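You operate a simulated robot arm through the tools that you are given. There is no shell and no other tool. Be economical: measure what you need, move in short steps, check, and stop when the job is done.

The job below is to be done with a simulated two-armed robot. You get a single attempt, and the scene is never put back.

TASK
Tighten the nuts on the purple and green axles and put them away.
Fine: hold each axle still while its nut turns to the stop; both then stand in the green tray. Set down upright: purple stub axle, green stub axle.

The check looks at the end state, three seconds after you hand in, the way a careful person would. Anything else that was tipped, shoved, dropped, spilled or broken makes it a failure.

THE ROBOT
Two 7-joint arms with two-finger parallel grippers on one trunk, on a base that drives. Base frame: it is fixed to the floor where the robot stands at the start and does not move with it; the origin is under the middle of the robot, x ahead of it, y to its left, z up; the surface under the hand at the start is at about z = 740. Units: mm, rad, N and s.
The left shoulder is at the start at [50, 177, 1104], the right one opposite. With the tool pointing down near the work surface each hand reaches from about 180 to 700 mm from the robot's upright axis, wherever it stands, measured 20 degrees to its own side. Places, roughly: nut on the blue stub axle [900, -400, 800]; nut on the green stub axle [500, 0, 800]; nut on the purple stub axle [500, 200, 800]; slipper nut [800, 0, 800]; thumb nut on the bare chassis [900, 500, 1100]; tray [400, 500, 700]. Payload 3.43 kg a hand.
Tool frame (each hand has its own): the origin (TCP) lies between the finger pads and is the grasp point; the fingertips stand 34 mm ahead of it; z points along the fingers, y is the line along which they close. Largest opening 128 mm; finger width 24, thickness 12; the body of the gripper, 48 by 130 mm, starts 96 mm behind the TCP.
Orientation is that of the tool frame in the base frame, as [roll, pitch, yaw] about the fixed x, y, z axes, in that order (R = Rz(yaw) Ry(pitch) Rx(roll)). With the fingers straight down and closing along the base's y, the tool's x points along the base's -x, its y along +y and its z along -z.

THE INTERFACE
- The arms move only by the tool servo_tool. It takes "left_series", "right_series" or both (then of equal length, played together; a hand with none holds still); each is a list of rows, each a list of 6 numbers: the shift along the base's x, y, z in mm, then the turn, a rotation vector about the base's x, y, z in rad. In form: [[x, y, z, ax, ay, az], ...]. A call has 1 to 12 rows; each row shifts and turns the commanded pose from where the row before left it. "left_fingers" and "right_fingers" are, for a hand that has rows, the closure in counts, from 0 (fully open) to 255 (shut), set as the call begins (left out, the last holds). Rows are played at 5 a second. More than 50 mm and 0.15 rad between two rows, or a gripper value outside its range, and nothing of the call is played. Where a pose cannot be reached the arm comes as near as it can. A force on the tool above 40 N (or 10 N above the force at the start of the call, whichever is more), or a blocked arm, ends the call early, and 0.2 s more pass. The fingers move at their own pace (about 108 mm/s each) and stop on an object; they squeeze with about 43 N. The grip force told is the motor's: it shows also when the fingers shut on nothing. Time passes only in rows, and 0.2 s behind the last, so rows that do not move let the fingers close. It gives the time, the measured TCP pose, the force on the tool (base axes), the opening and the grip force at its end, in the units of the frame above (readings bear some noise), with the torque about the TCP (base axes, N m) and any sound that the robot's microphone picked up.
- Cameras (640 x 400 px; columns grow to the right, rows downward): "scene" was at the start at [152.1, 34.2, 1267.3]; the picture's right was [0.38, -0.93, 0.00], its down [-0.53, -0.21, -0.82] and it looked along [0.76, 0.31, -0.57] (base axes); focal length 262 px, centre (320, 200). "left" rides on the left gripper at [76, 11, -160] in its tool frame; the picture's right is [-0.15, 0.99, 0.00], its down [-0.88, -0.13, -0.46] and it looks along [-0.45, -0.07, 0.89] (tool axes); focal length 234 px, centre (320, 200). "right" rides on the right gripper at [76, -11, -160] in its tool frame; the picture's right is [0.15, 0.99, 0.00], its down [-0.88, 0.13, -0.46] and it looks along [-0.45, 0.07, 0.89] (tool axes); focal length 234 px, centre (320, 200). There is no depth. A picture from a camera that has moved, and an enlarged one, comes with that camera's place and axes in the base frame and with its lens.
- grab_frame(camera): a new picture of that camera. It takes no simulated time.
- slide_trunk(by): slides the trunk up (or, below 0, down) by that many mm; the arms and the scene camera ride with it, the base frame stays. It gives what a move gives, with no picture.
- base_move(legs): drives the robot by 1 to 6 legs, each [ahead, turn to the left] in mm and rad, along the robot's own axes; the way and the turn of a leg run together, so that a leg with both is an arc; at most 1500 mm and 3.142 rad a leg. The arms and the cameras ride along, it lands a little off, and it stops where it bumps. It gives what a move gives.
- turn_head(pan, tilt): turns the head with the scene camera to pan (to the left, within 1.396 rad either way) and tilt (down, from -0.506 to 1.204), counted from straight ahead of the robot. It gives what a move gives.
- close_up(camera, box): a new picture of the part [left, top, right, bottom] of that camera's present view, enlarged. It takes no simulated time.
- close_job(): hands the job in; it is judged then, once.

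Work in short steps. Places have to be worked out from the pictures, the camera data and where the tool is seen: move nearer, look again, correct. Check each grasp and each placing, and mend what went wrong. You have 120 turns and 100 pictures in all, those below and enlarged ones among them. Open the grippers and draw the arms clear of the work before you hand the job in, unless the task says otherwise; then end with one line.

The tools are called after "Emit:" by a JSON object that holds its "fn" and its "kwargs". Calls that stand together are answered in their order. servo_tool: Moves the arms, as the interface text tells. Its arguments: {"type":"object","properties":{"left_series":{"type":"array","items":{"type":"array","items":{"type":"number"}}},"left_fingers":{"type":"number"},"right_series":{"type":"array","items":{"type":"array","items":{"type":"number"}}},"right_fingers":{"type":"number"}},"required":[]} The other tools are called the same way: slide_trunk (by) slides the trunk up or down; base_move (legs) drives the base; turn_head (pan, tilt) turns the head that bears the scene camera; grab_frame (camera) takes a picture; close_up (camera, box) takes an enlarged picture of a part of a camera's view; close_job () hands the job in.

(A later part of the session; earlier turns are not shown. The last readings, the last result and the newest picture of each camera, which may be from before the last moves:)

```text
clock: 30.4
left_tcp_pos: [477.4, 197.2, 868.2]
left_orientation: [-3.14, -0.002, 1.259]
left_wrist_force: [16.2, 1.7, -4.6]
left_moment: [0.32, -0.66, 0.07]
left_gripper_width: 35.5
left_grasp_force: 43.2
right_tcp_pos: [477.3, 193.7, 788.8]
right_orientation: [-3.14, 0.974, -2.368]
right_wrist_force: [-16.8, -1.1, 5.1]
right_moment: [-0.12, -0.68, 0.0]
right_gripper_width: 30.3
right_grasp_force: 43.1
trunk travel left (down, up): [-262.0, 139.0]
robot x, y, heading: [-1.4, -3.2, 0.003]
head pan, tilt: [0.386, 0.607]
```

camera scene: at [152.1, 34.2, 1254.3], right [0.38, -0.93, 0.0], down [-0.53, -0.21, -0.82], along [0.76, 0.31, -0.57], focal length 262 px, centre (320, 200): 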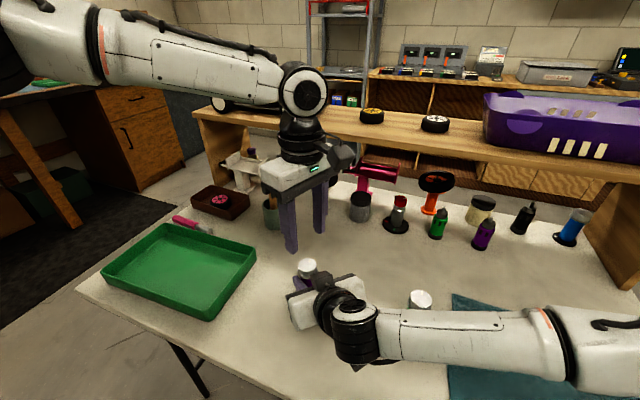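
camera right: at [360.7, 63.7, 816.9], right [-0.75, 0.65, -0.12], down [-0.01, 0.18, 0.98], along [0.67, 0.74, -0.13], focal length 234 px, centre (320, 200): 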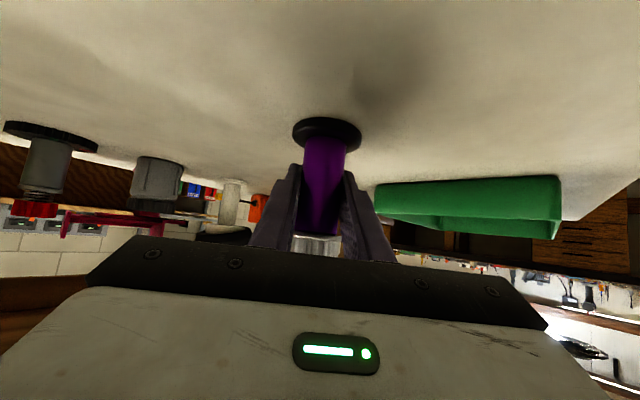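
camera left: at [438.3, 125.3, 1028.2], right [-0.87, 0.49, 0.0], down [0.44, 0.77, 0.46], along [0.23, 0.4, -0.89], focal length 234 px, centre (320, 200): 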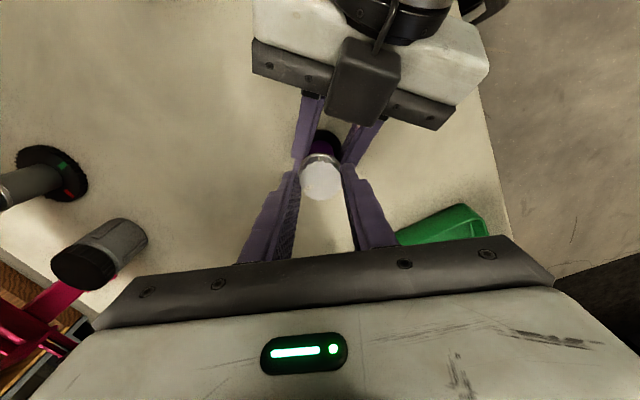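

Yaw works beyond -1.88 without trouble; I continue.

Emit:
{"fn": "servo_tool", "kwargs": {"left_series": [[1, 0, 0, 0, 0, -0.1], [1, 0, 0, 0, 0, -0.1], [0, 0, 0, 0, 0, -0.1], [0, 0, 0, 0, 0, -0.1], [0, 0, 0, 0, 0, -0.1], [0, 0, 0, 0, 0, -0.1]]}}

Emit:
{"fn": "close_up", "kwargs": {"camera": "left", "box": [240, 100, 400, 200]}}

```text
clock: 31.8
left_tcp_pos: [480.5, 195.4, 866.8]
left_orientation: [3.141, 0.003, 0.658]
left_wrist_force: [6.4, -7.7, 0.1]
left_moment: [0.06, -0.56, 0.02]
left_gripper_width: 35.4
left_grasp_force: 43.1
right_tcp_pos: [478.9, 193.6, 789.6]
right_orientation: [-3.138, 0.973, -2.372]
right_wrist_force: [-6.2, 8.4, 1.5]
right_moment: [-0.7, 0.04, 0.0]
right_gripper_width: 30.6
right_grasp_force: 43.1
trunk travel left (down, up): [-262.0, 139.0]
robot x, y, heading: [-0.3, -1.3, 0.001]
head pan, tilt: [0.386, 0.607]
```

```text
4.00 times, centred on (320, 150) of left
camera zoom: at [547.0, 232.6, 1028.1], right [0.49, -0.87, 0.0], down [-0.78, -0.44, 0.46], along [-0.4, -0.22, -0.89], focal length 937 px, centre (320, 400)
```

zoom: 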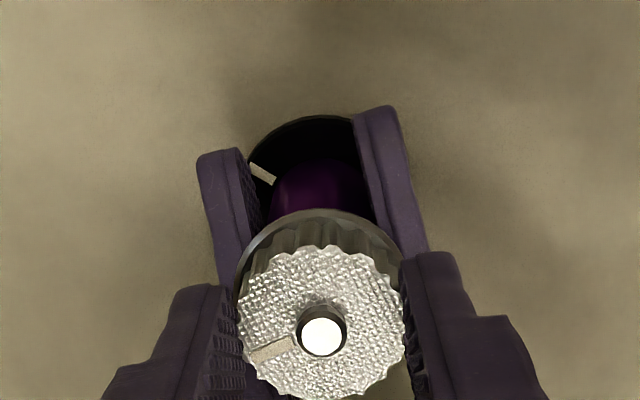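

3.7 rad turned, still following cleanly. On.

Emit:
{"fn": "servo_tool", "kwargs": {"left_series": [[0, -0.5, 0, 0, 0, -0.1], [0, -0.5, 0, 0, 0, -0.1], [0, 0, 0, 0, 0, -0.1], [0, 0, 0, 0, 0, -0.1], [0, 0, 0, 0, 0, -0.1], [0, 0, 0, 0, 0, -0.1]]}}

```text
clock: 33.2
left_tcp_pos: [481.2, 194.8, 868.5]
left_orientation: [3.141, 0.0, 0.06]
left_wrist_force: [6.2, -11.6, -2.5]
left_moment: [-0.27, -0.34, 0.03]
left_gripper_width: 35.6
left_grasp_force: 42.9
right_tcp_pos: [478.3, 194.0, 788.6]
right_orientation: [-3.139, 0.975, -2.37]
right_wrist_force: [-6.7, 12.0, 3.3]
right_moment: [-0.63, -0.09, 0.01]
right_gripper_width: 30.3
right_grasp_force: 42.7
trunk travel left (down, up): [-262.0, 139.0]
robot x, y, heading: [0.2, 2.6, -0.0]
head pan, tilt: [0.386, 0.607]
```

Forces remain modest; I continue turning with a slight -y relief.

Emit:
{"fn": "servo_tool", "kwargs": {"left_series": [[0, -0.5, 0, 0, 0, -0.1], [0, -0.5, 0, 0, 0, -0.1], [0, -0.5, 0, 0, 0, -0.1], [0, 0, 0, 0, 0, -0.1], [0, 0, 0, 0, 0, -0.1], [0, 0, 0, 0, 0, -0.1]]}}

Emit:
{"fn": "close_up", "kwargs": {"camera": "left", "box": [240, 100, 400, 200]}}

```text
clock: 34.6
left_tcp_pos: [479.7, 194.2, 868.1]
left_orientation: [-3.141, -0.003, -0.539]
left_wrist_force: [2.2, -17.0, 2.4]
left_moment: [-0.36, 0.32, 0.66]
left_gripper_width: 35.9
left_grasp_force: 43.0
right_tcp_pos: [477.4, 193.5, 789.1]
right_orientation: [-3.138, 0.973, -2.368]
right_wrist_force: [-3.2, 15.0, 0.6]
right_moment: [-0.96, -0.45, -0.63]
right_gripper_width: 30.9
right_grasp_force: 42.7
trunk travel left (down, up): [-262.0, 139.0]
robot x, y, heading: [2.9, 2.3, -0.002]
head pan, tilt: [0.386, 0.607]
```

```text
4.00 times, centred on (320, 150) of left
camera zoom: at [539.2, 144.6, 1028.4], right [-0.63, -0.77, 0.0], down [-0.69, 0.56, 0.45], along [-0.35, 0.29, -0.89], focal length 937 px, centre (320, 400)
```

zoom: 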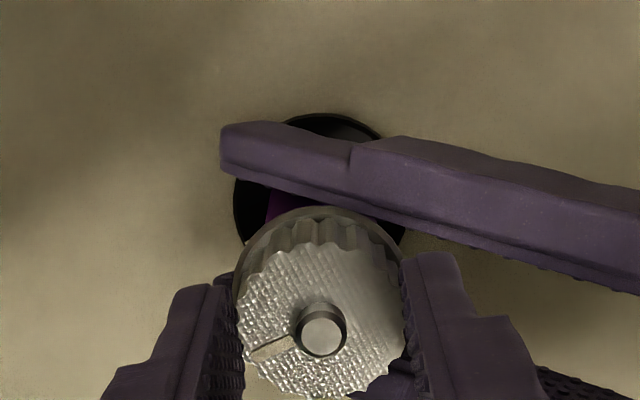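

Torque jumped to 0.66 N m with the opposite reaction at the holding hand: the stop. One small extra nudge to confirm.

Emit:
{"fn": "servo_tool", "kwargs": {"left_series": [[0, 0, 0, 0, 0, -0.05], [0, 0, 0, 0, 0, -0.05], [0, 0, 0, 0, 0, 0]]}}

Emit:
{"fn": "close_up", "kwargs": {"camera": "left", "box": [240, 100, 400, 200]}}

```text
clock: 35.4
left_tcp_pos: [481.2, 193.7, 867.4]
left_orientation: [-3.137, -0.003, -0.639]
left_wrist_force: [6.9, -8.0, -0.4]
left_moment: [-0.04, 0.06, 0.39]
left_gripper_width: 35.4
left_grasp_force: 43.0
right_tcp_pos: [477.4, 192.8, 788.6]
right_orientation: [-3.14, 0.975, -2.369]
right_wrist_force: [-7.3, 7.1, 2.7]
right_moment: [-0.73, -0.6, -0.32]
right_gripper_width: 30.7
right_grasp_force: 43.0
trunk travel left (down, up): [-262.0, 139.0]
robot x, y, heading: [0.0, 2.9, 0.002]
head pan, tilt: [0.386, 0.607]
```

```text
4.00 times, centred on (320, 150) of left
camera zoom: at [534.3, 139.2, 1028.2], right [-0.71, -0.71, 0.0], down [-0.63, 0.63, 0.46], along [-0.32, 0.32, -0.89], focal length 937 px, centre (320, 400)
```

zoom: 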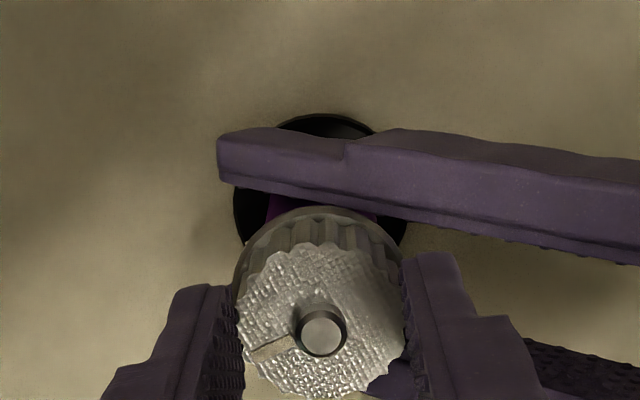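

The nut is at its stop (further turn only slips). The left hand already grips the nut from above, so I release the right hand and withdraw it along its own axis.

Emit:
{"fn": "servo_tool", "kwargs": {"right_series": [[0, 0, 0, 0, 0, 0], [0, 0, 0, 0, 0, 0], [0, 0, 0, 0, 0, 0], [-12, -11.5, 11.3, 0, 0, 0], [-12, -11.5, 11.3, 0, 0, 0], [-12, -11.5, 11.3, 0, 0, 0], [-12, -11.5, 11.3, 0, 0, 0], [-12, -11.5, 11.3, 0, 0, 0], [-12, -11.5, 11.3, 0, 0, 0], [0, -12, 20, 0, 0, 0], [0, -12, 20, 0, 0, 0], [0, -12, 20, 0, 0, 0]], "right_fingers": 0}}

Emit:
{"fn": "grab_frame", "kwargs": {"camera": "scene"}}

Emit:
{"fn": "grab_frame", "kwargs": {"camera": "right"}}

```text
clock: 38.0
left_tcp_pos: [480.5, 192.9, 867.2]
left_orientation: [-3.139, 0.0, -0.639]
left_wrist_force: [-0.7, -0.1, 2.5]
left_moment: [0.0, 0.24, 0.02]
left_gripper_width: 35.6
left_grasp_force: 42.9
right_tcp_pos: [408.0, 88.4, 916.9]
right_orientation: [-3.136, 0.973, -2.371]
right_wrist_force: [0.0, -0.2, -0.2]
right_moment: [-0.02, 0.04, 0.02]
right_gripper_width: 127.9
right_grasp_force: 0.1
trunk travel left (down, up): [-262.0, 139.0]
robot x, y, heading: [-1.0, 4.2, 0.002]
head pan, tilt: [0.386, 0.607]
```

```text
63 pictures are left
camera scene: at [151.9, 34.0, 1254.3], right [0.38, -0.93, 0.0], down [-0.53, -0.21, -0.82], along [0.76, 0.31, -0.57], focal length 262 px, centre (320, 200)
```

scene: 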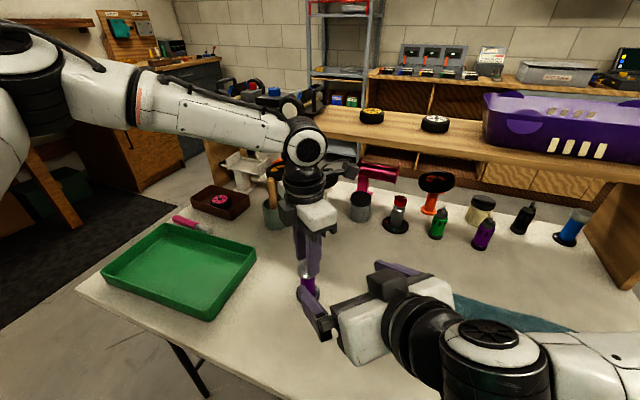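

```text
62 pictures are left
camera right: at [289.9, -41.2, 944.8], right [-0.75, 0.65, -0.12], down [-0.01, 0.18, 0.98], along [0.67, 0.74, -0.13], focal length 234 px, centre (320, 200)
```

right: 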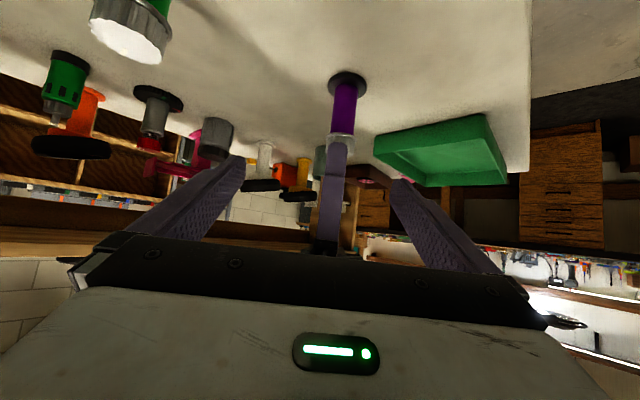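

The axle stands upright held by the nut, right hand clear. I lift 90 mm and carry toward the tray, untwisting the wrist on the way.

Emit:
{"fn": "servo_tool", "kwargs": {"left_series": [[0, 0, 30, 0, 0, 0], [0, 0, 30, 0, 0, 0], [0, 0, 30, 0, 0, 0], [-5, 30, 0, 0, 0, 0.15], [-5, 30, 0, 0, 0, 0.15], [-5, 34, 0, 0, 0, 0.15], [-5, 34, 0, 0, 0, 0.15], [-6, 36, 0, 0, 0, 0.15], [-6, 36, 0, 0, 0, 0.15], [-6, 36, 0, 0, 0, 0.15], [-6, 36, 0, 0, 0, 0.15], [-6, 35, 0, 0, 0, 0.15]]}}

Emit:
{"fn": "grab_frame", "kwargs": {"camera": "scene"}}

Emit:
{"fn": "grab_frame", "kwargs": {"camera": "left"}}

```text
clock: 40.6
left_tcp_pos: [428.1, 496.4, 955.9]
left_orientation: [-3.139, 0.001, 0.713]
left_wrist_force: [-0.4, -0.4, -0.3]
left_moment: [-0.04, 0.04, 0.02]
left_gripper_width: 0.0
left_grasp_force: 33.1
right_tcp_pos: [408.1, 88.9, 916.3]
right_orientation: [-3.139, 0.972, -2.37]
right_wrist_force: [0.0, 0.1, -0.5]
right_moment: [0.02, 0.01, 0.01]
right_gripper_width: 127.8
right_grasp_force: 0.0
trunk travel left (down, up): [-262.0, 139.0]
robot x, y, heading: [-1.3, -0.5, 0.002]
head pan, tilt: [0.386, 0.607]
```

```text
61 pictures are left
camera scene: at [152.0, 34.5, 1254.3], right [0.38, -0.93, 0.0], down [-0.53, -0.21, -0.82], along [0.76, 0.31, -0.57], focal length 262 px, centre (320, 200)
```

scene: 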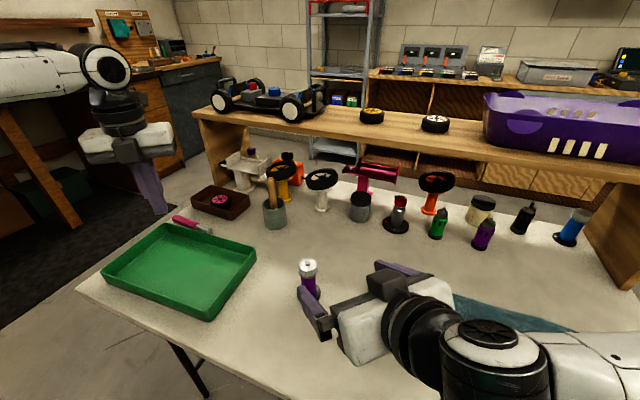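

```text
60 pictures are left
camera left: at [492.6, 537.5, 1115.9], right [0.54, -0.84, 0.0], down [-0.75, -0.48, 0.46], along [-0.39, -0.24, -0.89], focal length 234 px, centre (320, 200)
```

left: 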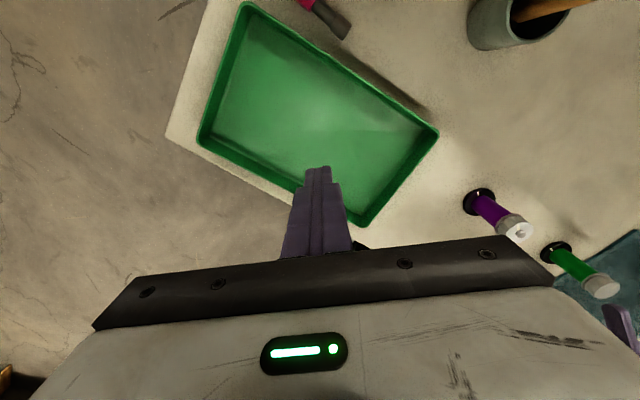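

The nut slipped out of the shallow grip on lifting; the axle still stands upright in place, unharmed. I'll carry it by the sleeve under the flange instead: untwist the left hand back toward the tilted pose, and move the right to the green axle's pre-grasp meanwhile.

Emit:
{"fn": "servo_tool", "kwargs": {"left_series": [[-2.75, -18, 0, 0, 0, 0.14], [-2.75, -18, 0, 0, 0, 0.14], [-2.75, -18, 0, 0, 0, 0.14], [-2.75, -18, 0, 0, 0, 0.14], [-2.75, -18, 0, 0, 0, 0.14], [-2.75, -18, 0, 0, 0, 0.14], [-2.75, -18, 0, 0, 0, 0.14], [-2.75, -18, 0, 0, 0, 0.14], [-2.75, -18, 0, 0, 0, 0.14], [-2.75, -18, 0, 0, 0, 0.14], [-2.75, -18, 0, 0, 0, 0.14], [-2.75, -18, 0, 0, 0, 0.14]], "left_fingers": 0, "right_series": [[1.25, -15, -2.5, 0, 0, 0], [1.25, -15, -2.5, 0, 0, 0], [1.25, -15, -2.5, 0, 0, 0], [1.25, -15, -2.5, 0, 0, 0], [1.25, -15, -2.5, 0, 0, 0], [1.25, -15, -2.5, 0, 0, 0], [1.25, -15, -2.5, 0, 0, 0], [1.25, -15, -2.5, 0, 0, 0], [1.25, -15, -2.5, 0, 0, 0], [1.25, -15, -2.5, 0, 0, 0], [1.25, -15, -2.5, 0, 0, 0], [1.25, -15, -2.5, 0, 0, 0]]}}

Emit:
{"fn": "servo_tool", "kwargs": {"left_series": [[0, 0, 0, -0.0942, -0.1018, 0], [0, 0, 0, -0.0942, -0.1018, 0], [0, 0, 0, -0.0942, -0.1018, 0], [0, 0, 0, -0.0942, -0.1018, 0], [0, 0, 0, -0.0942, -0.1018, 0], [0, 0, -10, -0.0942, -0.1018, 0], [0, 0, -20, -0.0942, -0.1018, 0], [0, 0, -20, 0, 0, 0], [0, 0, -20, 0, 0, 0], [0, 0, 0, 0, 0, 0]]}}

Emit:
{"fn": "grab_frame", "kwargs": {"camera": "left"}}

Emit:
{"fn": "grab_frame", "kwargs": {"camera": "scene"}}

```text
clock: 43.2
left_tcp_pos: [396.7, 281.5, 959.3]
left_orientation: [3.141, 0.0, 2.392]
left_wrist_force: [1.4, -0.1, -0.4]
left_moment: [0.05, 0.04, 0.0]
left_gripper_width: 128.0
left_grasp_force: 0.0
right_tcp_pos: [418.8, -94.9, 887.1]
right_orientation: [-3.139, 0.973, -2.371]
right_wrist_force: [0.1, -0.3, -0.5]
right_moment: [-0.01, 0.02, 0.03]
right_gripper_width: 127.7
right_grasp_force: 0.0
trunk travel left (down, up): [-262.0, 139.0]
robot x, y, heading: [-0.2, 1.2, 0.001]
head pan, tilt: [0.386, 0.607]
```

```text
clock: 45.4
left_tcp_pos: [398.3, 284.0, 888.5]
left_orientation: [3.138, 0.973, 2.389]
left_wrist_force: [-0.3, 0.1, 0.0]
left_moment: [0.02, 0.01, -0.04]
left_gripper_width: 127.9
left_grasp_force: 0.1
right_tcp_pos: [419.7, -94.0, 886.0]
right_orientation: [-3.14, 0.974, -2.37]
right_wrist_force: [0.2, -0.4, 0.3]
right_moment: [-0.01, 0.02, 0.02]
right_gripper_width: 127.9
right_grasp_force: 0.1
trunk travel left (down, up): [-262.0, 139.0]
robot x, y, heading: [-1.0, 1.1, 0.002]
head pan, tilt: [0.386, 0.607]
```

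```text
59 pictures are left
camera left: at [277.4, 410.4, 915.3], right [0.73, 0.67, 0.12], down [0.0, -0.18, 0.98], along [0.68, -0.72, -0.13], focal length 234 px, centre (320, 200)
```

left: 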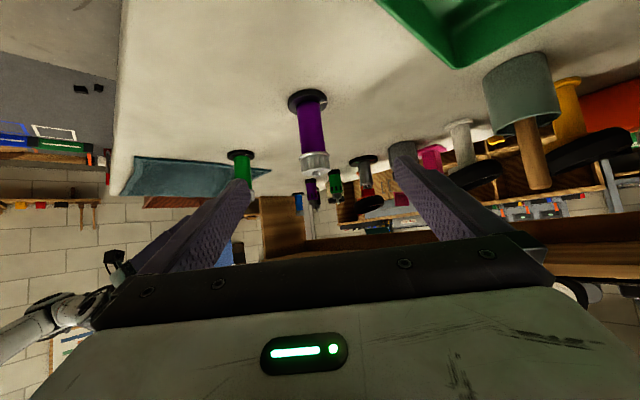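

```text
58 pictures are left
camera scene: at [152.1, 34.2, 1254.3], right [0.38, -0.93, 0.0], down [-0.53, -0.21, -0.82], along [0.76, 0.31, -0.57], focal length 262 px, centre (320, 200)
```

scene: 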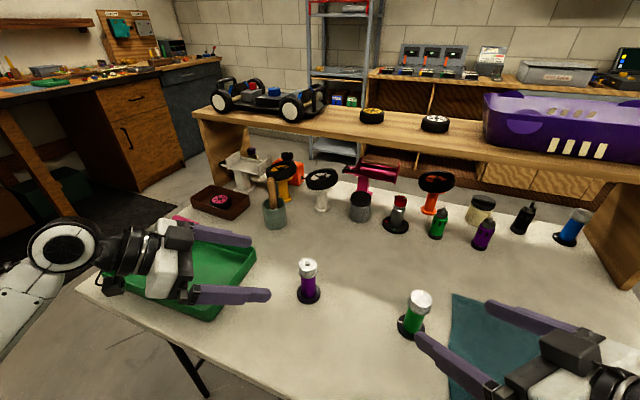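

Purple axle is still at about (478,195). I correct 11 mm sideways, lower to z≈788, and advance around the sleeve.

Emit:
{"fn": "servo_tool", "kwargs": {"left_series": [[-4, -4, -25, 0, 0, 0], [-4, -4, -25, 0, 0, 0], [0, 0, -25, 0, 0, 0], [0, 0, -24, 0, 0, 0], [14.5, -13.7, 0, 0, 0, 0], [14.5, -13.7, 0, 0, 0, 0], [14.5, -13.7, 0, 0, 0, 0], [14.5, -13.7, 0, 0, 0, 0], [14.5, -13.7, 0, 0, 0, 0], [14.5, -13.7, 0, 0, 0, 0], [0, 0, 0, 0, 0, 0]]}}

Emit:
{"fn": "grab_frame", "kwargs": {"camera": "left"}}

```text
clock: 47.8
left_tcp_pos: [475.8, 193.8, 789.3]
left_orientation: [3.137, 0.971, 2.385]
left_wrist_force: [0.0, -0.5, 0.8]
left_moment: [0.0, 0.01, -0.02]
left_gripper_width: 128.2
left_grasp_force: 0.0
right_tcp_pos: [419.8, -93.3, 886.8]
right_orientation: [-3.141, 0.974, -2.369]
right_wrist_force: [-0.2, 0.2, 0.0]
right_moment: [0.01, -0.02, -0.01]
right_gripper_width: 127.8
right_grasp_force: 0.0
trunk travel left (down, up): [-262.0, 139.0]
robot x, y, heading: [-3.0, 0.5, -0.002]
head pan, tilt: [0.386, 0.607]
```

```text
57 pictures are left
camera left: at [356.0, 320.4, 817.3], right [0.73, 0.67, 0.12], down [0.0, -0.18, 0.98], along [0.68, -0.72, -0.13], focal length 234 px, centre (320, 200)
```

left: 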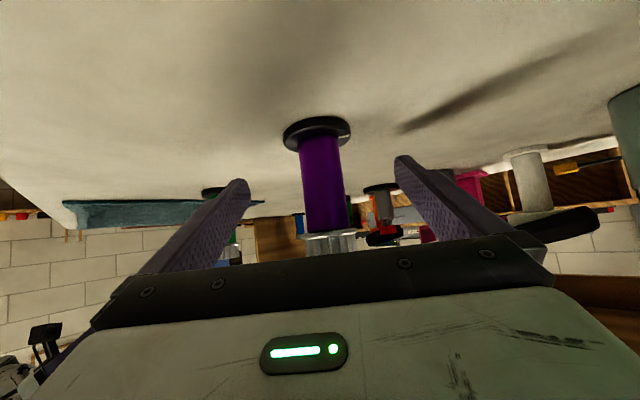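

Centred astride the sleeve; I close, then lift 15 mm as a test.

Emit:
{"fn": "servo_tool", "kwargs": {"left_series": [[0, 0, 0, 0, 0, 0], [0, 0, 0, 0, 0, 0], [0, 0, 0, 0, 0, 0], [0, 0, 0, 0, 0, 0], [0, 0, 5, 0, 0, 0], [0, 0, 10, 0, 0, 0], [0, 0, 0, 0, 0, 0]], "left_fingers": 255}}

Emit:
{"fn": "grab_frame", "kwargs": {"camera": "left"}}

Emit:
{"fn": "close_up", "kwargs": {"camera": "scene", "box": [230, 220, 390, 320]}}

```text
clock: 49.4
left_tcp_pos: [474.4, 193.2, 803.7]
left_orientation: [3.138, 0.969, 2.386]
left_wrist_force: [0.2, 0.3, -1.2]
left_moment: [0.0, 0.02, 0.02]
left_gripper_width: 30.0
left_grasp_force: 42.8
right_tcp_pos: [419.8, -94.9, 887.4]
right_orientation: [-3.14, 0.974, -2.371]
right_wrist_force: [0.0, 0.0, 0.8]
right_moment: [0.01, -0.02, -0.02]
right_gripper_width: 127.9
right_grasp_force: 0.0
trunk travel left (down, up): [-262.0, 139.0]
robot x, y, heading: [1.9, -2.4, -0.002]
head pan, tilt: [0.386, 0.607]
```

```text
56 pictures are left
camera left: at [354.8, 319.6, 830.8], right [0.74, 0.67, 0.12], down [0.0, -0.18, 0.98], along [0.68, -0.72, -0.13], focal length 234 px, centre (320, 200)
```

left: 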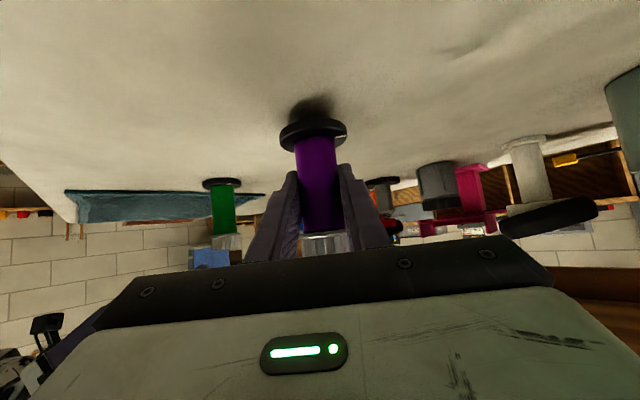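

```text
4.00 times, centred on (310, 270) of scene
camera zoom: at [152.2, 34.2, 1254.3], right [0.38, -0.93, 0.0], down [-0.53, -0.21, -0.82], along [0.76, 0.31, -0.57], focal length 1048 px, centre (360, -80)
```

zoom: 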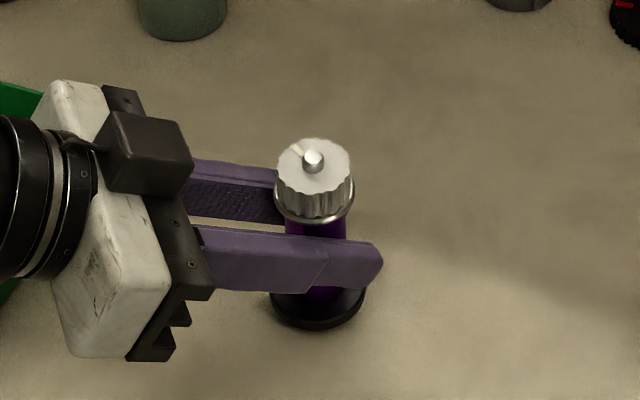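

Held securely and upright, foot off the table. I lift higher and carry it to the tray.

Emit:
{"fn": "servo_tool", "kwargs": {"left_series": [[0, 0, 30, 0, 0, 0], [0, 0, 30, 0, 0, 0], [0, 0, 20, 0, 0, 0], [-5, 30, 0, 0, 0, 0], [-5, 34, 0, 0, 0, 0], [-5, 34, 0, 0, 0, 0], [-5, 34, 0, 0, 0, 0], [-5, 34, 0, 0, 0, 0], [-5, 34, 0, 0, 0, 0], [-5, 34, 0, 0, 0, 0], [-5, 34, 0, 0, 0, 0], [-5, 34, 0, 0, 0, 0]]}}

Emit:
{"fn": "grab_frame", "kwargs": {"camera": "scene"}}

Emit:
{"fn": "grab_frame", "kwargs": {"camera": "left"}}

```text
clock: 52.0
left_tcp_pos: [433.1, 494.5, 883.0]
left_orientation: [3.138, 0.97, 2.387]
left_wrist_force: [-0.9, 0.2, -0.5]
left_moment: [0.0, 0.02, 0.0]
left_gripper_width: 29.9
left_grasp_force: 42.6
right_tcp_pos: [419.1, -94.5, 886.4]
right_orientation: [-3.137, 0.974, -2.369]
right_wrist_force: [-0.7, 0.0, -0.4]
right_moment: [-0.03, 0.0, -0.01]
right_gripper_width: 128.1
right_grasp_force: 0.1
trunk travel left (down, up): [-262.0, 139.0]
robot x, y, heading: [2.3, 0.4, -0.0]
head pan, tilt: [0.386, 0.607]
```

```text
54 pictures are left
camera scene: at [152.2, 34.4, 1254.2], right [0.38, -0.93, 0.0], down [-0.53, -0.21, -0.82], along [0.76, 0.31, -0.57], focal length 262 px, centre (320, 200)
```

scene: 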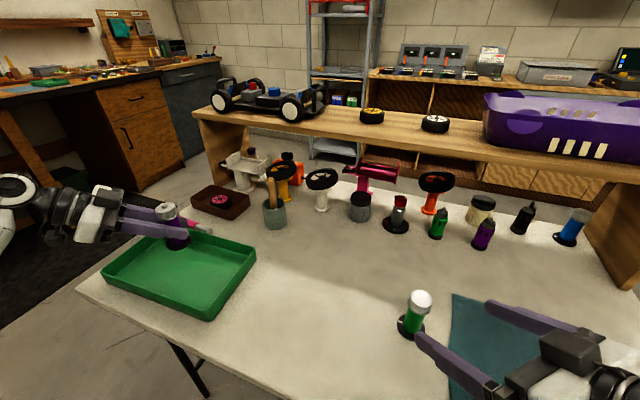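

```text
53 pictures are left
camera left: at [312.1, 622.2, 910.3], right [0.74, 0.67, 0.12], down [0.0, -0.18, 0.98], along [0.68, -0.72, -0.13], focal length 234 px, centre (320, 200)
```

left: 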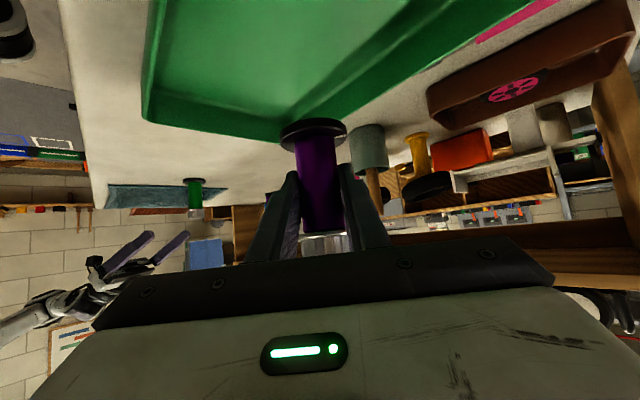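

The axle hangs well inside the tray outline at (434,494). I lower in stages, the last millimetres slowly.

Emit:
{"fn": "servo_tool", "kwargs": {"left_series": [[0, 0, -20, 0, 0, 0], [0, 0, -20, 0, 0, 0], [0, 0, -20, 0, 0, 0], [0, 0, -15, 0, 0, 0], [0, 0, -5, 0, 0, 0], [0, 0, -2, 0, 0, 0], [0, 0, -2, 0, 0, 0], [0, 0, 0, 0, 0, 0]]}}

Emit:
{"fn": "grab_frame", "kwargs": {"camera": "left"}}

Emit:
{"fn": "close_up", "kwargs": {"camera": "scene", "box": [80, 180, 272, 300]}}

```text
clock: 53.8
left_tcp_pos: [431.5, 497.1, 801.3]
left_orientation: [3.137, 0.97, 2.389]
left_wrist_force: [0.1, 0.1, -1.2]
left_moment: [0.0, 0.0, 0.0]
left_gripper_width: 30.2
left_grasp_force: 43.1
right_tcp_pos: [419.1, -93.7, 887.2]
right_orientation: [-3.139, 0.973, -2.369]
right_wrist_force: [-1.4, -0.2, 0.3]
right_moment: [0.02, -0.03, 0.01]
right_gripper_width: 128.0
right_grasp_force: 0.1
trunk travel left (down, up): [-262.0, 139.0]
robot x, y, heading: [0.9, -2.1, 0.001]
head pan, tilt: [0.386, 0.607]
```

```text
52 pictures are left
camera left: at [310.1, 624.0, 829.2], right [0.73, 0.67, 0.12], down [0.0, -0.18, 0.98], along [0.68, -0.72, -0.13], focal length 234 px, centre (320, 200)
```

left: 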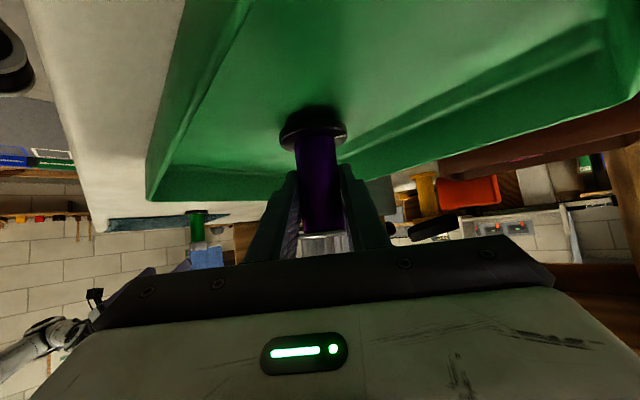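

```text
3.33 times, centred on (176, 240) of scene
camera zoom: at [152.2, 34.3, 1254.3], right [0.38, -0.93, 0.0], down [-0.53, -0.21, -0.82], along [0.76, 0.31, -0.57], focal length 873 px, centre (800, 67)
```

zoom: 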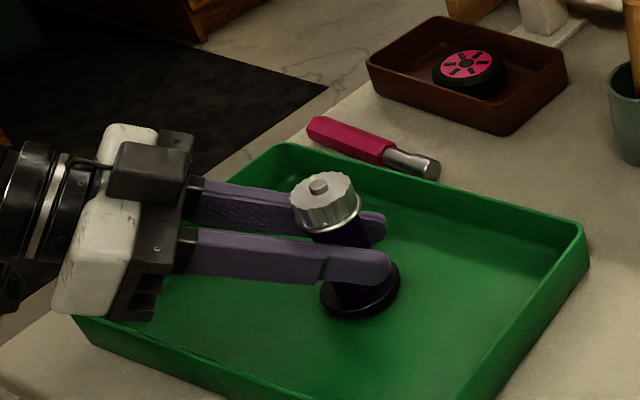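

Almost down, clear of the walls. I lower the last few mm gently.

Emit:
{"fn": "servo_tool", "kwargs": {"left_series": [[0, 0, -2, 0, 0, 0], [0, 0, -2, 0, 0, 0], [0, 0, -2, 0, 0, 0], [0, 0, 0, 0, 0, 0]]}}

```text
clock: 54.8
left_tcp_pos: [431.4, 496.9, 794.8]
left_orientation: [3.138, 0.972, 2.388]
left_wrist_force: [-0.2, -0.6, -1.7]
left_moment: [0.0, 0.01, 0.05]
left_gripper_width: 30.1
left_grasp_force: 43.2
right_tcp_pos: [418.6, -94.0, 887.0]
right_orientation: [-3.141, 0.972, -2.371]
right_wrist_force: [-0.4, 0.5, -0.5]
right_moment: [0.03, -0.02, 0.01]
right_gripper_width: 128.2
right_grasp_force: 0.1
trunk travel left (down, up): [-262.0, 139.0]
robot x, y, heading: [-1.0, -0.9, -0.003]
head pan, tilt: [0.386, 0.607]
```

No contact yet (795 vs table-level 789); 1 mm steps down.

Emit:
{"fn": "servo_tool", "kwargs": {"left_series": [[0, 0, -1, 0, 0, 0], [0, 0, -1, 0, 0, 0], [0, 0, -1, 0, 0, 0], [0, 0, 0, 0, 0, 0]]}}

```text
clock: 55.8
left_tcp_pos: [431.0, 497.3, 793.6]
left_orientation: [3.128, 0.975, 2.381]
left_wrist_force: [-0.7, 2.4, 16.9]
left_moment: [-0.1, 0.36, -0.04]
left_gripper_width: 30.4
left_grasp_force: 42.8
right_tcp_pos: [418.5, -93.8, 887.5]
right_orientation: [-3.138, 0.978, -2.37]
right_wrist_force: [-0.2, 0.2, 0.9]
right_moment: [-0.02, 0.0, 0.02]
right_gripper_width: 127.9
right_grasp_force: 0.0
trunk travel left (down, up): [-262.0, 139.0]
robot x, y, heading: [2.4, -1.2, -0.001]
head pan, tilt: [0.386, 0.607]
```

Contact (17 N up). I ease back 1 mm, open, and withdraw along the tool axis.

Emit:
{"fn": "servo_tool", "kwargs": {"left_series": [[0, 0, 1, 0, 0, 0], [0, 0, 0, 0, 0, 0]]}}

Emit:
{"fn": "servo_tool", "kwargs": {"left_series": [[0, 0, 0, 0, 0, 0], [0, 0, 0, 0, 0, 0], [0, 0, 0, 0, 0, 0], [-12, 11.3, 11.3, 0, 0, 0], [-12, 11.3, 11.3, 0, 0, 0], [-12, 11.3, 11.3, 0, 0, 0], [-12, 11.3, 11.3, 0, 0, 0], [-12, 11.3, 11.3, 0, 0, 0], [-6, 6, 30, 0, 0, 0], [0, 0, 40, 0, 0, 0], [0, 0, 40, 0, 0, 0]], "left_fingers": 100}}

Emit:
{"fn": "close_up", "kwargs": {"camera": "scene", "box": [80, 180, 272, 300]}}

Emit:
{"fn": "grab_frame", "kwargs": {"camera": "left"}}

Emit:
{"fn": "grab_frame", "kwargs": {"camera": "right"}}

```text
clock: 56.4
left_tcp_pos: [431.2, 498.1, 793.2]
left_orientation: [3.13, 0.975, 2.382]
left_wrist_force: [5.8, 2.2, 16.2]
left_moment: [-0.1, -0.06, 0.05]
left_gripper_width: 30.0
left_grasp_force: 43.0
right_tcp_pos: [419.4, -94.4, 887.0]
right_orientation: [-3.138, 0.976, -2.371]
right_wrist_force: [-0.6, -0.2, -0.9]
right_moment: [0.04, 0.0, 0.03]
right_gripper_width: 128.0
right_grasp_force: 0.0
trunk travel left (down, up): [-262.0, 139.0]
robot x, y, heading: [0.4, -0.7, 0.001]
head pan, tilt: [0.386, 0.607]
```

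```text
clock: 58.8
left_tcp_pos: [362.2, 554.7, 959.8]
left_orientation: [3.137, 0.97, 2.387]
left_wrist_force: [0.3, 0.1, -0.2]
left_moment: [0.01, -0.04, 0.03]
left_gripper_width: 78.0
left_grasp_force: 0.0
right_tcp_pos: [418.9, -94.1, 887.5]
right_orientation: [-3.14, 0.975, -2.37]
right_wrist_force: [-0.5, 0.6, -0.3]
right_moment: [0.04, 0.0, 0.01]
right_gripper_width: 127.9
right_grasp_force: 0.0
trunk travel left (down, up): [-262.0, 139.0]
robot x, y, heading: [1.4, -1.4, 0.002]
head pan, tilt: [0.386, 0.607]
```

```text
3.33 times, centred on (176, 240) of scene
camera zoom: at [152.1, 34.0, 1254.3], right [0.38, -0.93, 0.0], down [-0.53, -0.21, -0.82], along [0.76, 0.31, -0.57], focal length 873 px, centre (800, 67)
```

zoom: 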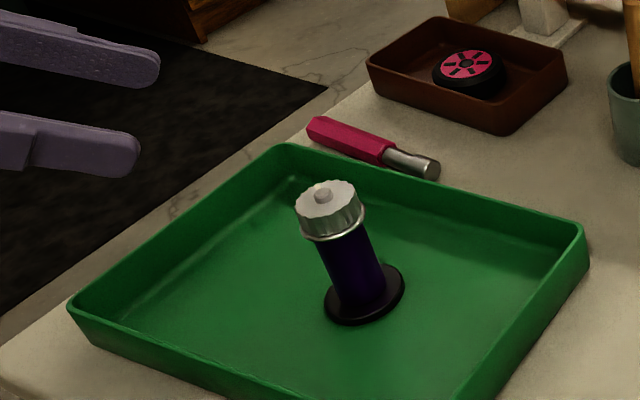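

```text
49 pictures are left
camera left: at [242.4, 683.5, 986.5], right [0.73, 0.67, 0.12], down [0.0, -0.18, 0.98], along [0.68, -0.72, -0.13], focal length 234 px, centre (320, 200)
```

left: 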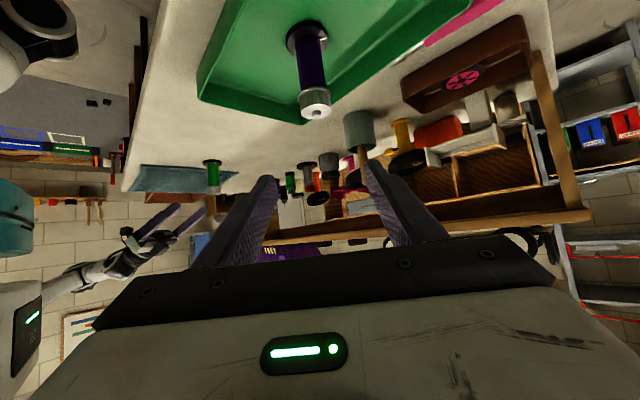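

```text
48 pictures are left
camera right: at [301.6, -223.3, 915.5], right [-0.75, 0.65, -0.12], down [-0.01, 0.18, 0.98], along [0.67, 0.74, -0.13], focal length 234 px, centre (320, 200)
```

right: 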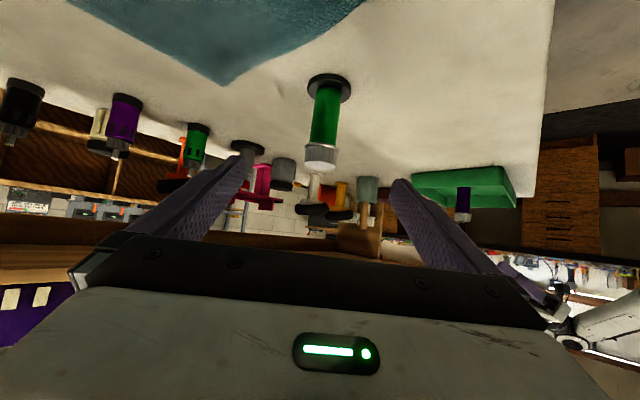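

Purple stands upright in the tray with its nut seated. For green (≈(486,-27)) the left will hold by the sleeve — and then carry directly — while the right turns from above. I reorient the right fingers-down over green and bring the left across.

Emit:
{"fn": "servo_tool", "kwargs": {"left_series": [[1.5, -29.6, 0, 0, 0, 0], [1.5, -29.6, 0, 0, 0, 0], [1.5, -29.6, 0, 0, 0, 0], [1.5, -29.6, 0, 0, 0, 0], [1.5, -29.6, 0, 0, 0, 0], [1.5, -29.6, 0, 0, 0, 0], [1.5, -29.6, 0, 0, 0, 0], [1.5, -29.6, 0, 0, 0, 0], [1.5, -29.6, 0, 0, 0, 0], [1.5, -29.6, 0, 0, 0, 0], [1.5, -29.6, 0, 0, 0, 0], [1.5, -29.6, 0, 0, 0, 0]], "left_fingers": 0, "right_series": [[0, 0, 13, -0.0945, 0.1014, 0], [0, 0, 13, -0.0945, 0.1014, 0], [0, 0, 13, -0.0945, 0.1014, 0], [0, 0, 13, -0.0945, 0.1014, 0], [0, 0, 13, -0.0945, 0.1014, 0], [0, 0, 13, -0.0945, 0.1014, 0], [0, 0, 13, -0.0945, 0.1014, 0], [13.4, 13.4, 0, 0, 0, 0.15], [13.4, 13.4, 0, 0, 0, 0.15], [13.4, 13.4, 0, 0, 0, 0.15], [13.4, 13.4, 0, 0, 0, 0.15], [13.4, 13.4, 0, 0, 0, 0.15]], "right_fingers": 135}}

Emit:
{"fn": "grab_frame", "kwargs": {"camera": "right"}}

Emit:
{"fn": "grab_frame", "kwargs": {"camera": "left"}}

```text
clock: 61.4
left_tcp_pos: [395.5, 208.6, 960.3]
left_orientation: [3.139, 0.971, 2.388]
left_wrist_force: [0.0, 0.1, 0.7]
left_moment: [0.02, 0.0, 0.01]
left_gripper_width: 128.1
left_grasp_force: 0.2
left hand out of reach, approached as far as the arm can: row 11, 12
right_tcp_pos: [455.0, -51.0, 970.9]
right_orientation: [3.135, -0.002, -2.011]
right_wrist_force: [-0.5, 0.0, 0.1]
right_moment: [0.03, 0.03, 0.06]
right_gripper_width: 60.3
right_grasp_force: 0.0
right hand out of reach, approached as far as the arm can: row 10, 11, 12
trunk travel left (down, up): [-262.0, 139.0]
robot x, y, heading: [-0.3, 1.3, 0.0]
head pan, tilt: [0.386, 0.607]
```

```text
47 pictures are left
camera right: at [433.8, -124.9, 1131.4], right [-0.96, 0.29, 0.01], down [0.26, 0.85, 0.45], along [0.13, 0.44, -0.89], focal length 234 px, centre (320, 200)
```

right: 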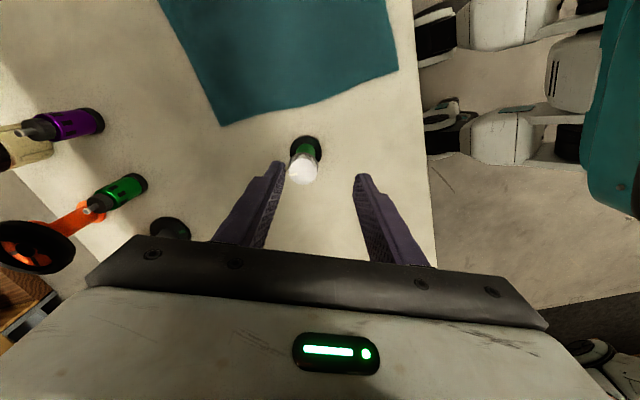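

```text
46 pictures are left
camera left: at [276.0, 336.0, 988.9], right [0.74, 0.66, 0.12], down [0.0, -0.18, 0.98], along [0.68, -0.73, -0.13], focal length 234 px, centre (320, 200)
```

left: 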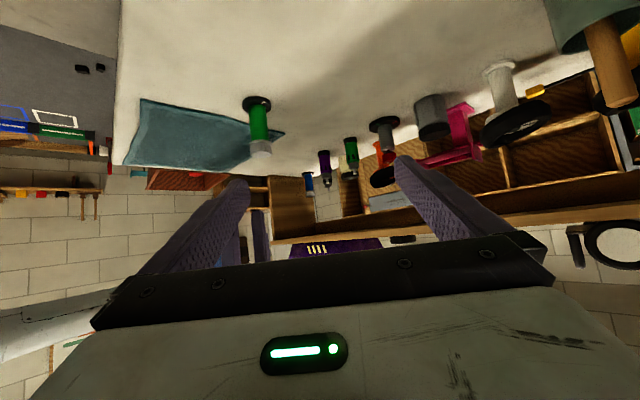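

Right yaw tops out at +1.13, fine. The left was too close to the body at that height; I bring it forward and lower, then across to green's pre-grasp, while the right centres over green.

Emit:
{"fn": "servo_tool", "kwargs": {"left_series": [[12, 0, -20, 0, 0, 0], [12, 0, -25, 0, 0, 0], [11, 0, -25, 0, 0, 0], [0, -25, 0, 0, 0, 0], [0, -25, 0, 0, 0, 0], [0, -25, 0, 0, 0, 0], [0, -25, 0, 0, 0, 0], [0, -25, 0, 0, 0, 0], [-4, -25, 0, 0, 0, 0], [-4, -20, 0, 0, 0, 0]], "right_series": [[10, 8, 0, 0, 0, 0], [10, 8, 0, 0, 0, 0], [10, 8, 0, 0, 0, 0], [0, 0, 0, 0, 0, 0], [0, 0, 0, 0, 0, 0], [0, 0, 0, 0, 0, 0], [0, 0, 0, 0, 0, 0], [0, 0, 0, 0, 0, 0], [0, 0, 0, 0, 0, 0], [0, 0, 0, 0, 0, 0]]}}

Emit:
{"fn": "grab_frame", "kwargs": {"camera": "left"}}

Emit:
{"fn": "grab_frame", "kwargs": {"camera": "right"}}

```text
clock: 63.6
left_tcp_pos: [424.2, 42.2, 891.2]
left_orientation: [3.138, 0.972, 2.388]
left_wrist_force: [0.2, 0.2, 0.1]
left_moment: [-0.01, -0.01, -0.02]
left_gripper_width: 128.0
left_grasp_force: 0.0
right_tcp_pos: [455.7, -52.8, 970.6]
right_orientation: [3.135, 0.0, -2.011]
right_wrist_force: [0.5, 0.6, 0.9]
right_moment: [-0.03, -0.01, 0.02]
right_gripper_width: 60.3
right_grasp_force: 0.0
right hand out of reach, approached as far as the arm can: row 1, 2, 3
trunk travel left (down, up): [-262.0, 139.0]
robot x, y, heading: [-5.0, 2.1, 0.003]
head pan, tilt: [0.386, 0.607]
```

```text
45 pictures are left
camera left: at [303.3, 169.4, 918.0], right [0.73, 0.67, 0.12], down [0.0, -0.18, 0.98], along [0.68, -0.72, -0.13], focal length 234 px, centre (320, 200)
```

left: 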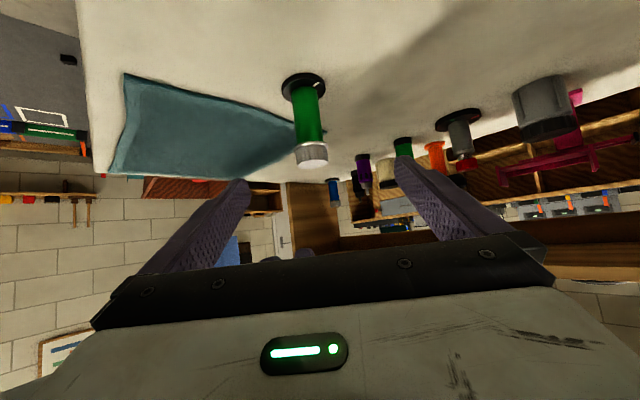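

```text
44 pictures are left
camera right: at [433.7, -125.0, 1131.5], right [-0.96, 0.29, 0.01], down [0.26, 0.85, 0.45], along [0.13, 0.44, -0.89], focal length 234 px, centre (320, 200)
```

right: 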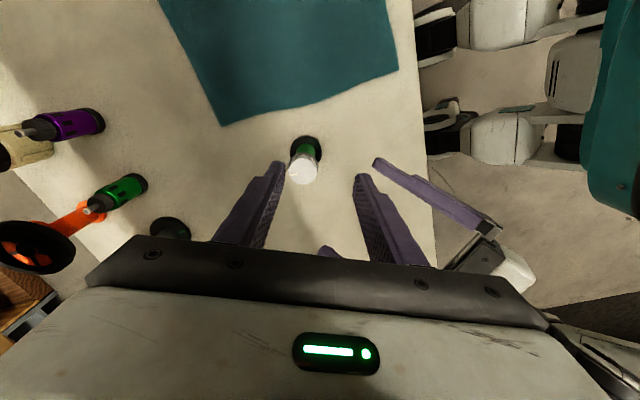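

The right needs some yaw slack to move; left is lined up within 10 mm. I unwind the right by 0.3 and centre it over green while the left aligns and advances above the nut height.

Emit:
{"fn": "servo_tool", "kwargs": {"left_series": [[-3.4, -3.6, -15, 0, 0, 0], [-3.4, -3.6, -15, 0, 0, 0], [0, 0, 0, 0, 0, 0], [0, 0, 0, 0, 0, 0], [0, 0, 0, 0, 0, 0], [0, 0, 0, 0, 0, 0], [11.2, -10.4, 0, 0, 0, 0], [11.2, -10.4, 0, 0, 0, 0], [11.2, -10.4, 0, 0, 0, 0], [11.2, -10.4, 0, 0, 0, 0], [11.2, -10.4, 0, 0, 0, 0], [11.2, -10.4, 0, 0, 0, 0]], "right_series": [[0, 0, 10, 0, 0, -0.15], [0, 0, 10, 0, 0, -0.15], [7.5, 6.2, 0, 0, 0, 0], [7.5, 6.2, 0, 0, 0, 0], [7.5, 6.2, 0, 0, 0, 0], [7.5, 6.2, 0, 0, 0, 0], [0, 0, 0, 0, 0, 0], [0, 0, 0, 0, 0, 0], [0, 0, 0, 0, 0, 0], [0, 0, 0, 0, 0, 0], [0, 0, 0, 0, 0, 0], [0, 0, 0, 0, 0, 0]]}}

Emit:
{"fn": "grab_frame", "kwargs": {"camera": "left"}}

Emit:
{"fn": "grab_frame", "kwargs": {"camera": "right"}}

```text
clock: 66.2
left_tcp_pos: [484.5, -27.6, 858.8]
left_orientation: [3.138, 0.972, 2.388]
left_wrist_force: [0.1, 0.4, -0.1]
left_moment: [-0.03, -0.01, -0.03]
left_gripper_width: 128.1
left_grasp_force: 0.1
right_tcp_pos: [485.6, -26.6, 989.8]
right_orientation: [3.136, -0.003, -2.311]
right_wrist_force: [-0.5, -0.6, -0.3]
right_moment: [0.02, -0.02, -0.02]
right_gripper_width: 60.4
right_grasp_force: 0.0
trunk travel left (down, up): [-262.0, 139.0]
robot x, y, heading: [-0.4, 1.4, -0.005]
head pan, tilt: [0.386, 0.607]
```

```text
43 pictures are left
camera left: at [364.2, 99.2, 886.8], right [0.73, 0.67, 0.12], down [0.0, -0.18, 0.98], along [0.68, -0.72, -0.13], focal length 234 px, centre (320, 200)
```

left: 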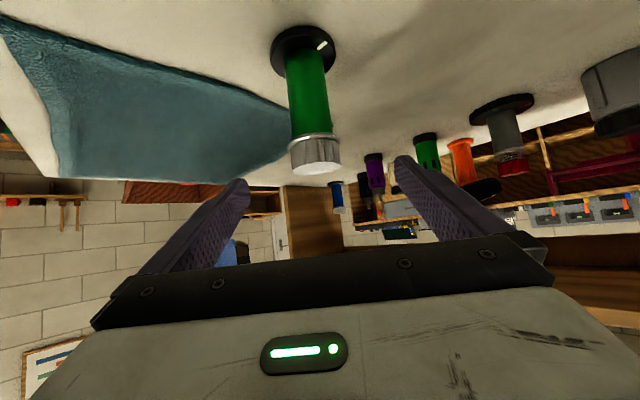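

```text
42 pictures are left
camera right: at [442.9, -90.6, 1151.3], right [-0.83, 0.56, 0.01], down [0.5, 0.74, 0.45], along [0.25, 0.38, -0.89], focal length 234 px, centre (320, 200)
```

right: 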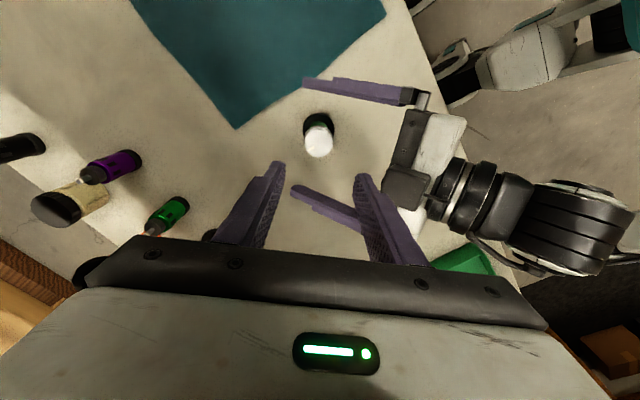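

Both hands are aligned on green. I lower the left 70 mm astride the sleeve.

Emit:
{"fn": "servo_tool", "kwargs": {"left_series": [[0, 0, -18, 0, 0, 0], [0, 0, -18, 0, 0, 0], [0, 0, -18, 0, 0, 0], [0, 0, -17, 0, 0, 0], [0, 0, 0, 0, 0, 0]]}}

Emit:
{"fn": "servo_tool", "kwargs": {"left_series": [[0, 0, 0, 0, 0, 0], [0, 0, 0, 0, 0, 0], [0, 0, 0, 0, 0, 0], [0, 0, 0, 0, 0, 0]], "left_fingers": 255}}

Emit:
{"fn": "grab_frame", "kwargs": {"camera": "left"}}

Emit:
{"fn": "grab_frame", "kwargs": {"camera": "right"}}

```text
clock: 67.4
left_tcp_pos: [484.5, -28.5, 789.1]
left_orientation: [3.139, 0.972, 2.387]
left_wrist_force: [-0.3, -0.1, -0.4]
left_moment: [0.01, -0.01, -0.01]
left_gripper_width: 128.3
left_grasp_force: 0.2
right_tcp_pos: [484.5, -26.7, 990.9]
right_orientation: [3.137, 0.0, -2.31]
right_wrist_force: [-0.4, 0.2, -1.7]
right_moment: [-0.02, 0.03, 0.0]
right_gripper_width: 60.1
right_grasp_force: 0.1
trunk travel left (down, up): [-262.0, 139.0]
robot x, y, heading: [-0.6, -3.9, -0.003]
head pan, tilt: [0.386, 0.607]
```

```text
clock: 68.4
left_tcp_pos: [485.1, -29.4, 789.4]
left_orientation: [3.138, 0.97, 2.387]
left_wrist_force: [0.5, 0.2, 0.7]
left_moment: [0.0, 0.03, -0.03]
left_gripper_width: 30.6
left_grasp_force: 43.0
right_tcp_pos: [485.2, -25.8, 988.7]
right_orientation: [3.136, -0.002, -2.31]
right_wrist_force: [0.5, -0.9, 0.1]
right_moment: [0.02, 0.02, -0.02]
right_gripper_width: 60.2
right_grasp_force: 0.1
trunk travel left (down, up): [-262.0, 139.0]
robot x, y, heading: [2.6, -3.2, -0.001]
head pan, tilt: [0.386, 0.607]
```

```text
41 pictures are left
camera left: at [364.0, 98.0, 816.8], right [0.73, 0.67, 0.12], down [0.0, -0.18, 0.98], along [0.68, -0.72, -0.13], focal length 234 px, centre (320, 200)
```

left: 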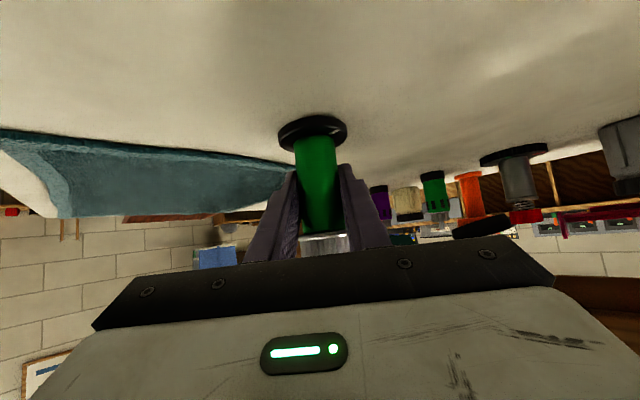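

```text
40 pictures are left
camera right: at [442.8, -90.4, 1151.4], right [-0.83, 0.56, 0.01], down [0.5, 0.74, 0.45], along [0.25, 0.38, -0.89], focal length 234 px, centre (320, 200)
```

right: 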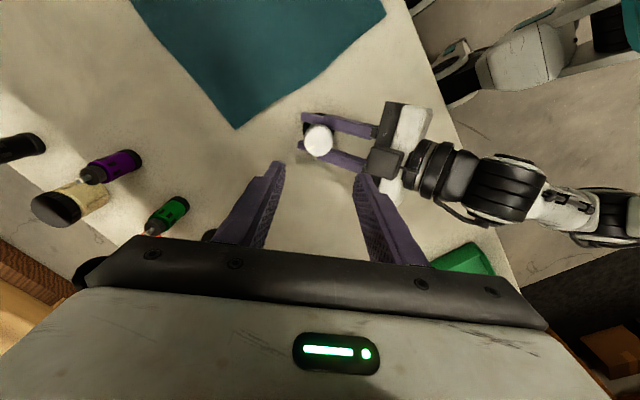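

Green's sleeve is gripped (30.6 mm). I lower the right hand onto the nut (z≈866) and close.

Emit:
{"fn": "servo_tool", "kwargs": {"right_series": [[0, -2, -30, 0, 0, 0], [0, 0, -30, 0, 0, 0], [0, 0, -30, 0, 0, 0], [0, 0, -20, 0, 0, 0], [0, 0, -14, 0, 0, 0], [0, 0, 0, 0, 0, 0]]}}

Emit:
{"fn": "grab_frame", "kwargs": {"camera": "right"}}

Emit:
{"fn": "close_up", "kwargs": {"camera": "scene", "box": [340, 220, 500, 320]}}

```text
clock: 69.8
left_tcp_pos: [484.9, -28.2, 789.4]
left_orientation: [3.137, 0.971, 2.388]
left_wrist_force: [-0.5, 0.2, 0.5]
left_moment: [-0.08, 0.08, -0.03]
left_gripper_width: 30.2
left_grasp_force: 43.2
right_tcp_pos: [483.8, -28.7, 865.7]
right_orientation: [3.137, -0.001, -2.31]
right_wrist_force: [-0.9, -0.1, 0.0]
right_moment: [0.02, 0.0, 0.03]
right_gripper_width: 60.1
right_grasp_force: 0.1
trunk travel left (down, up): [-262.0, 139.0]
robot x, y, heading: [4.0, 1.1, 0.001]
head pan, tilt: [0.386, 0.607]
```

```text
39 pictures are left
camera right: at [441.7, -91.9, 1027.2], right [-0.83, 0.56, 0.01], down [0.5, 0.74, 0.46], along [0.25, 0.38, -0.89], focal length 234 px, centre (320, 200)
```

right: 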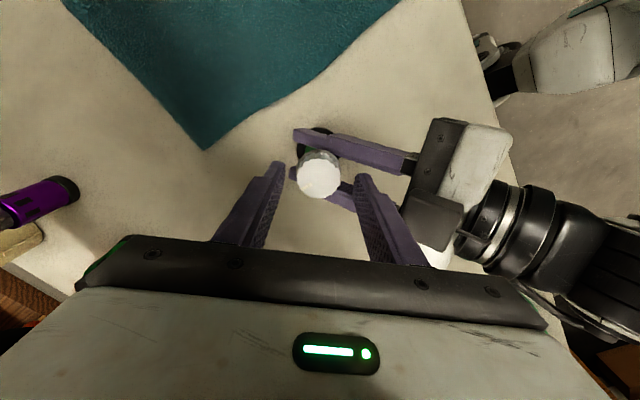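

```text
4.00 times, centred on (420, 270) of scene
camera zoom: at [152.0, 34.2, 1254.3], right [0.38, -0.93, 0.0], down [-0.53, -0.21, -0.82], along [0.76, 0.31, -0.57], focal length 1048 px, centre (-80, -80)
```

zoom: 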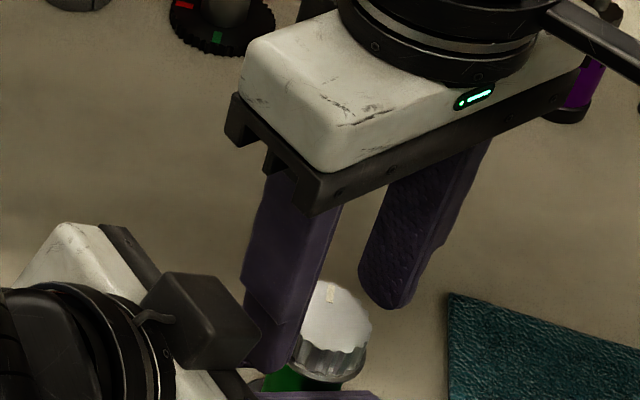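

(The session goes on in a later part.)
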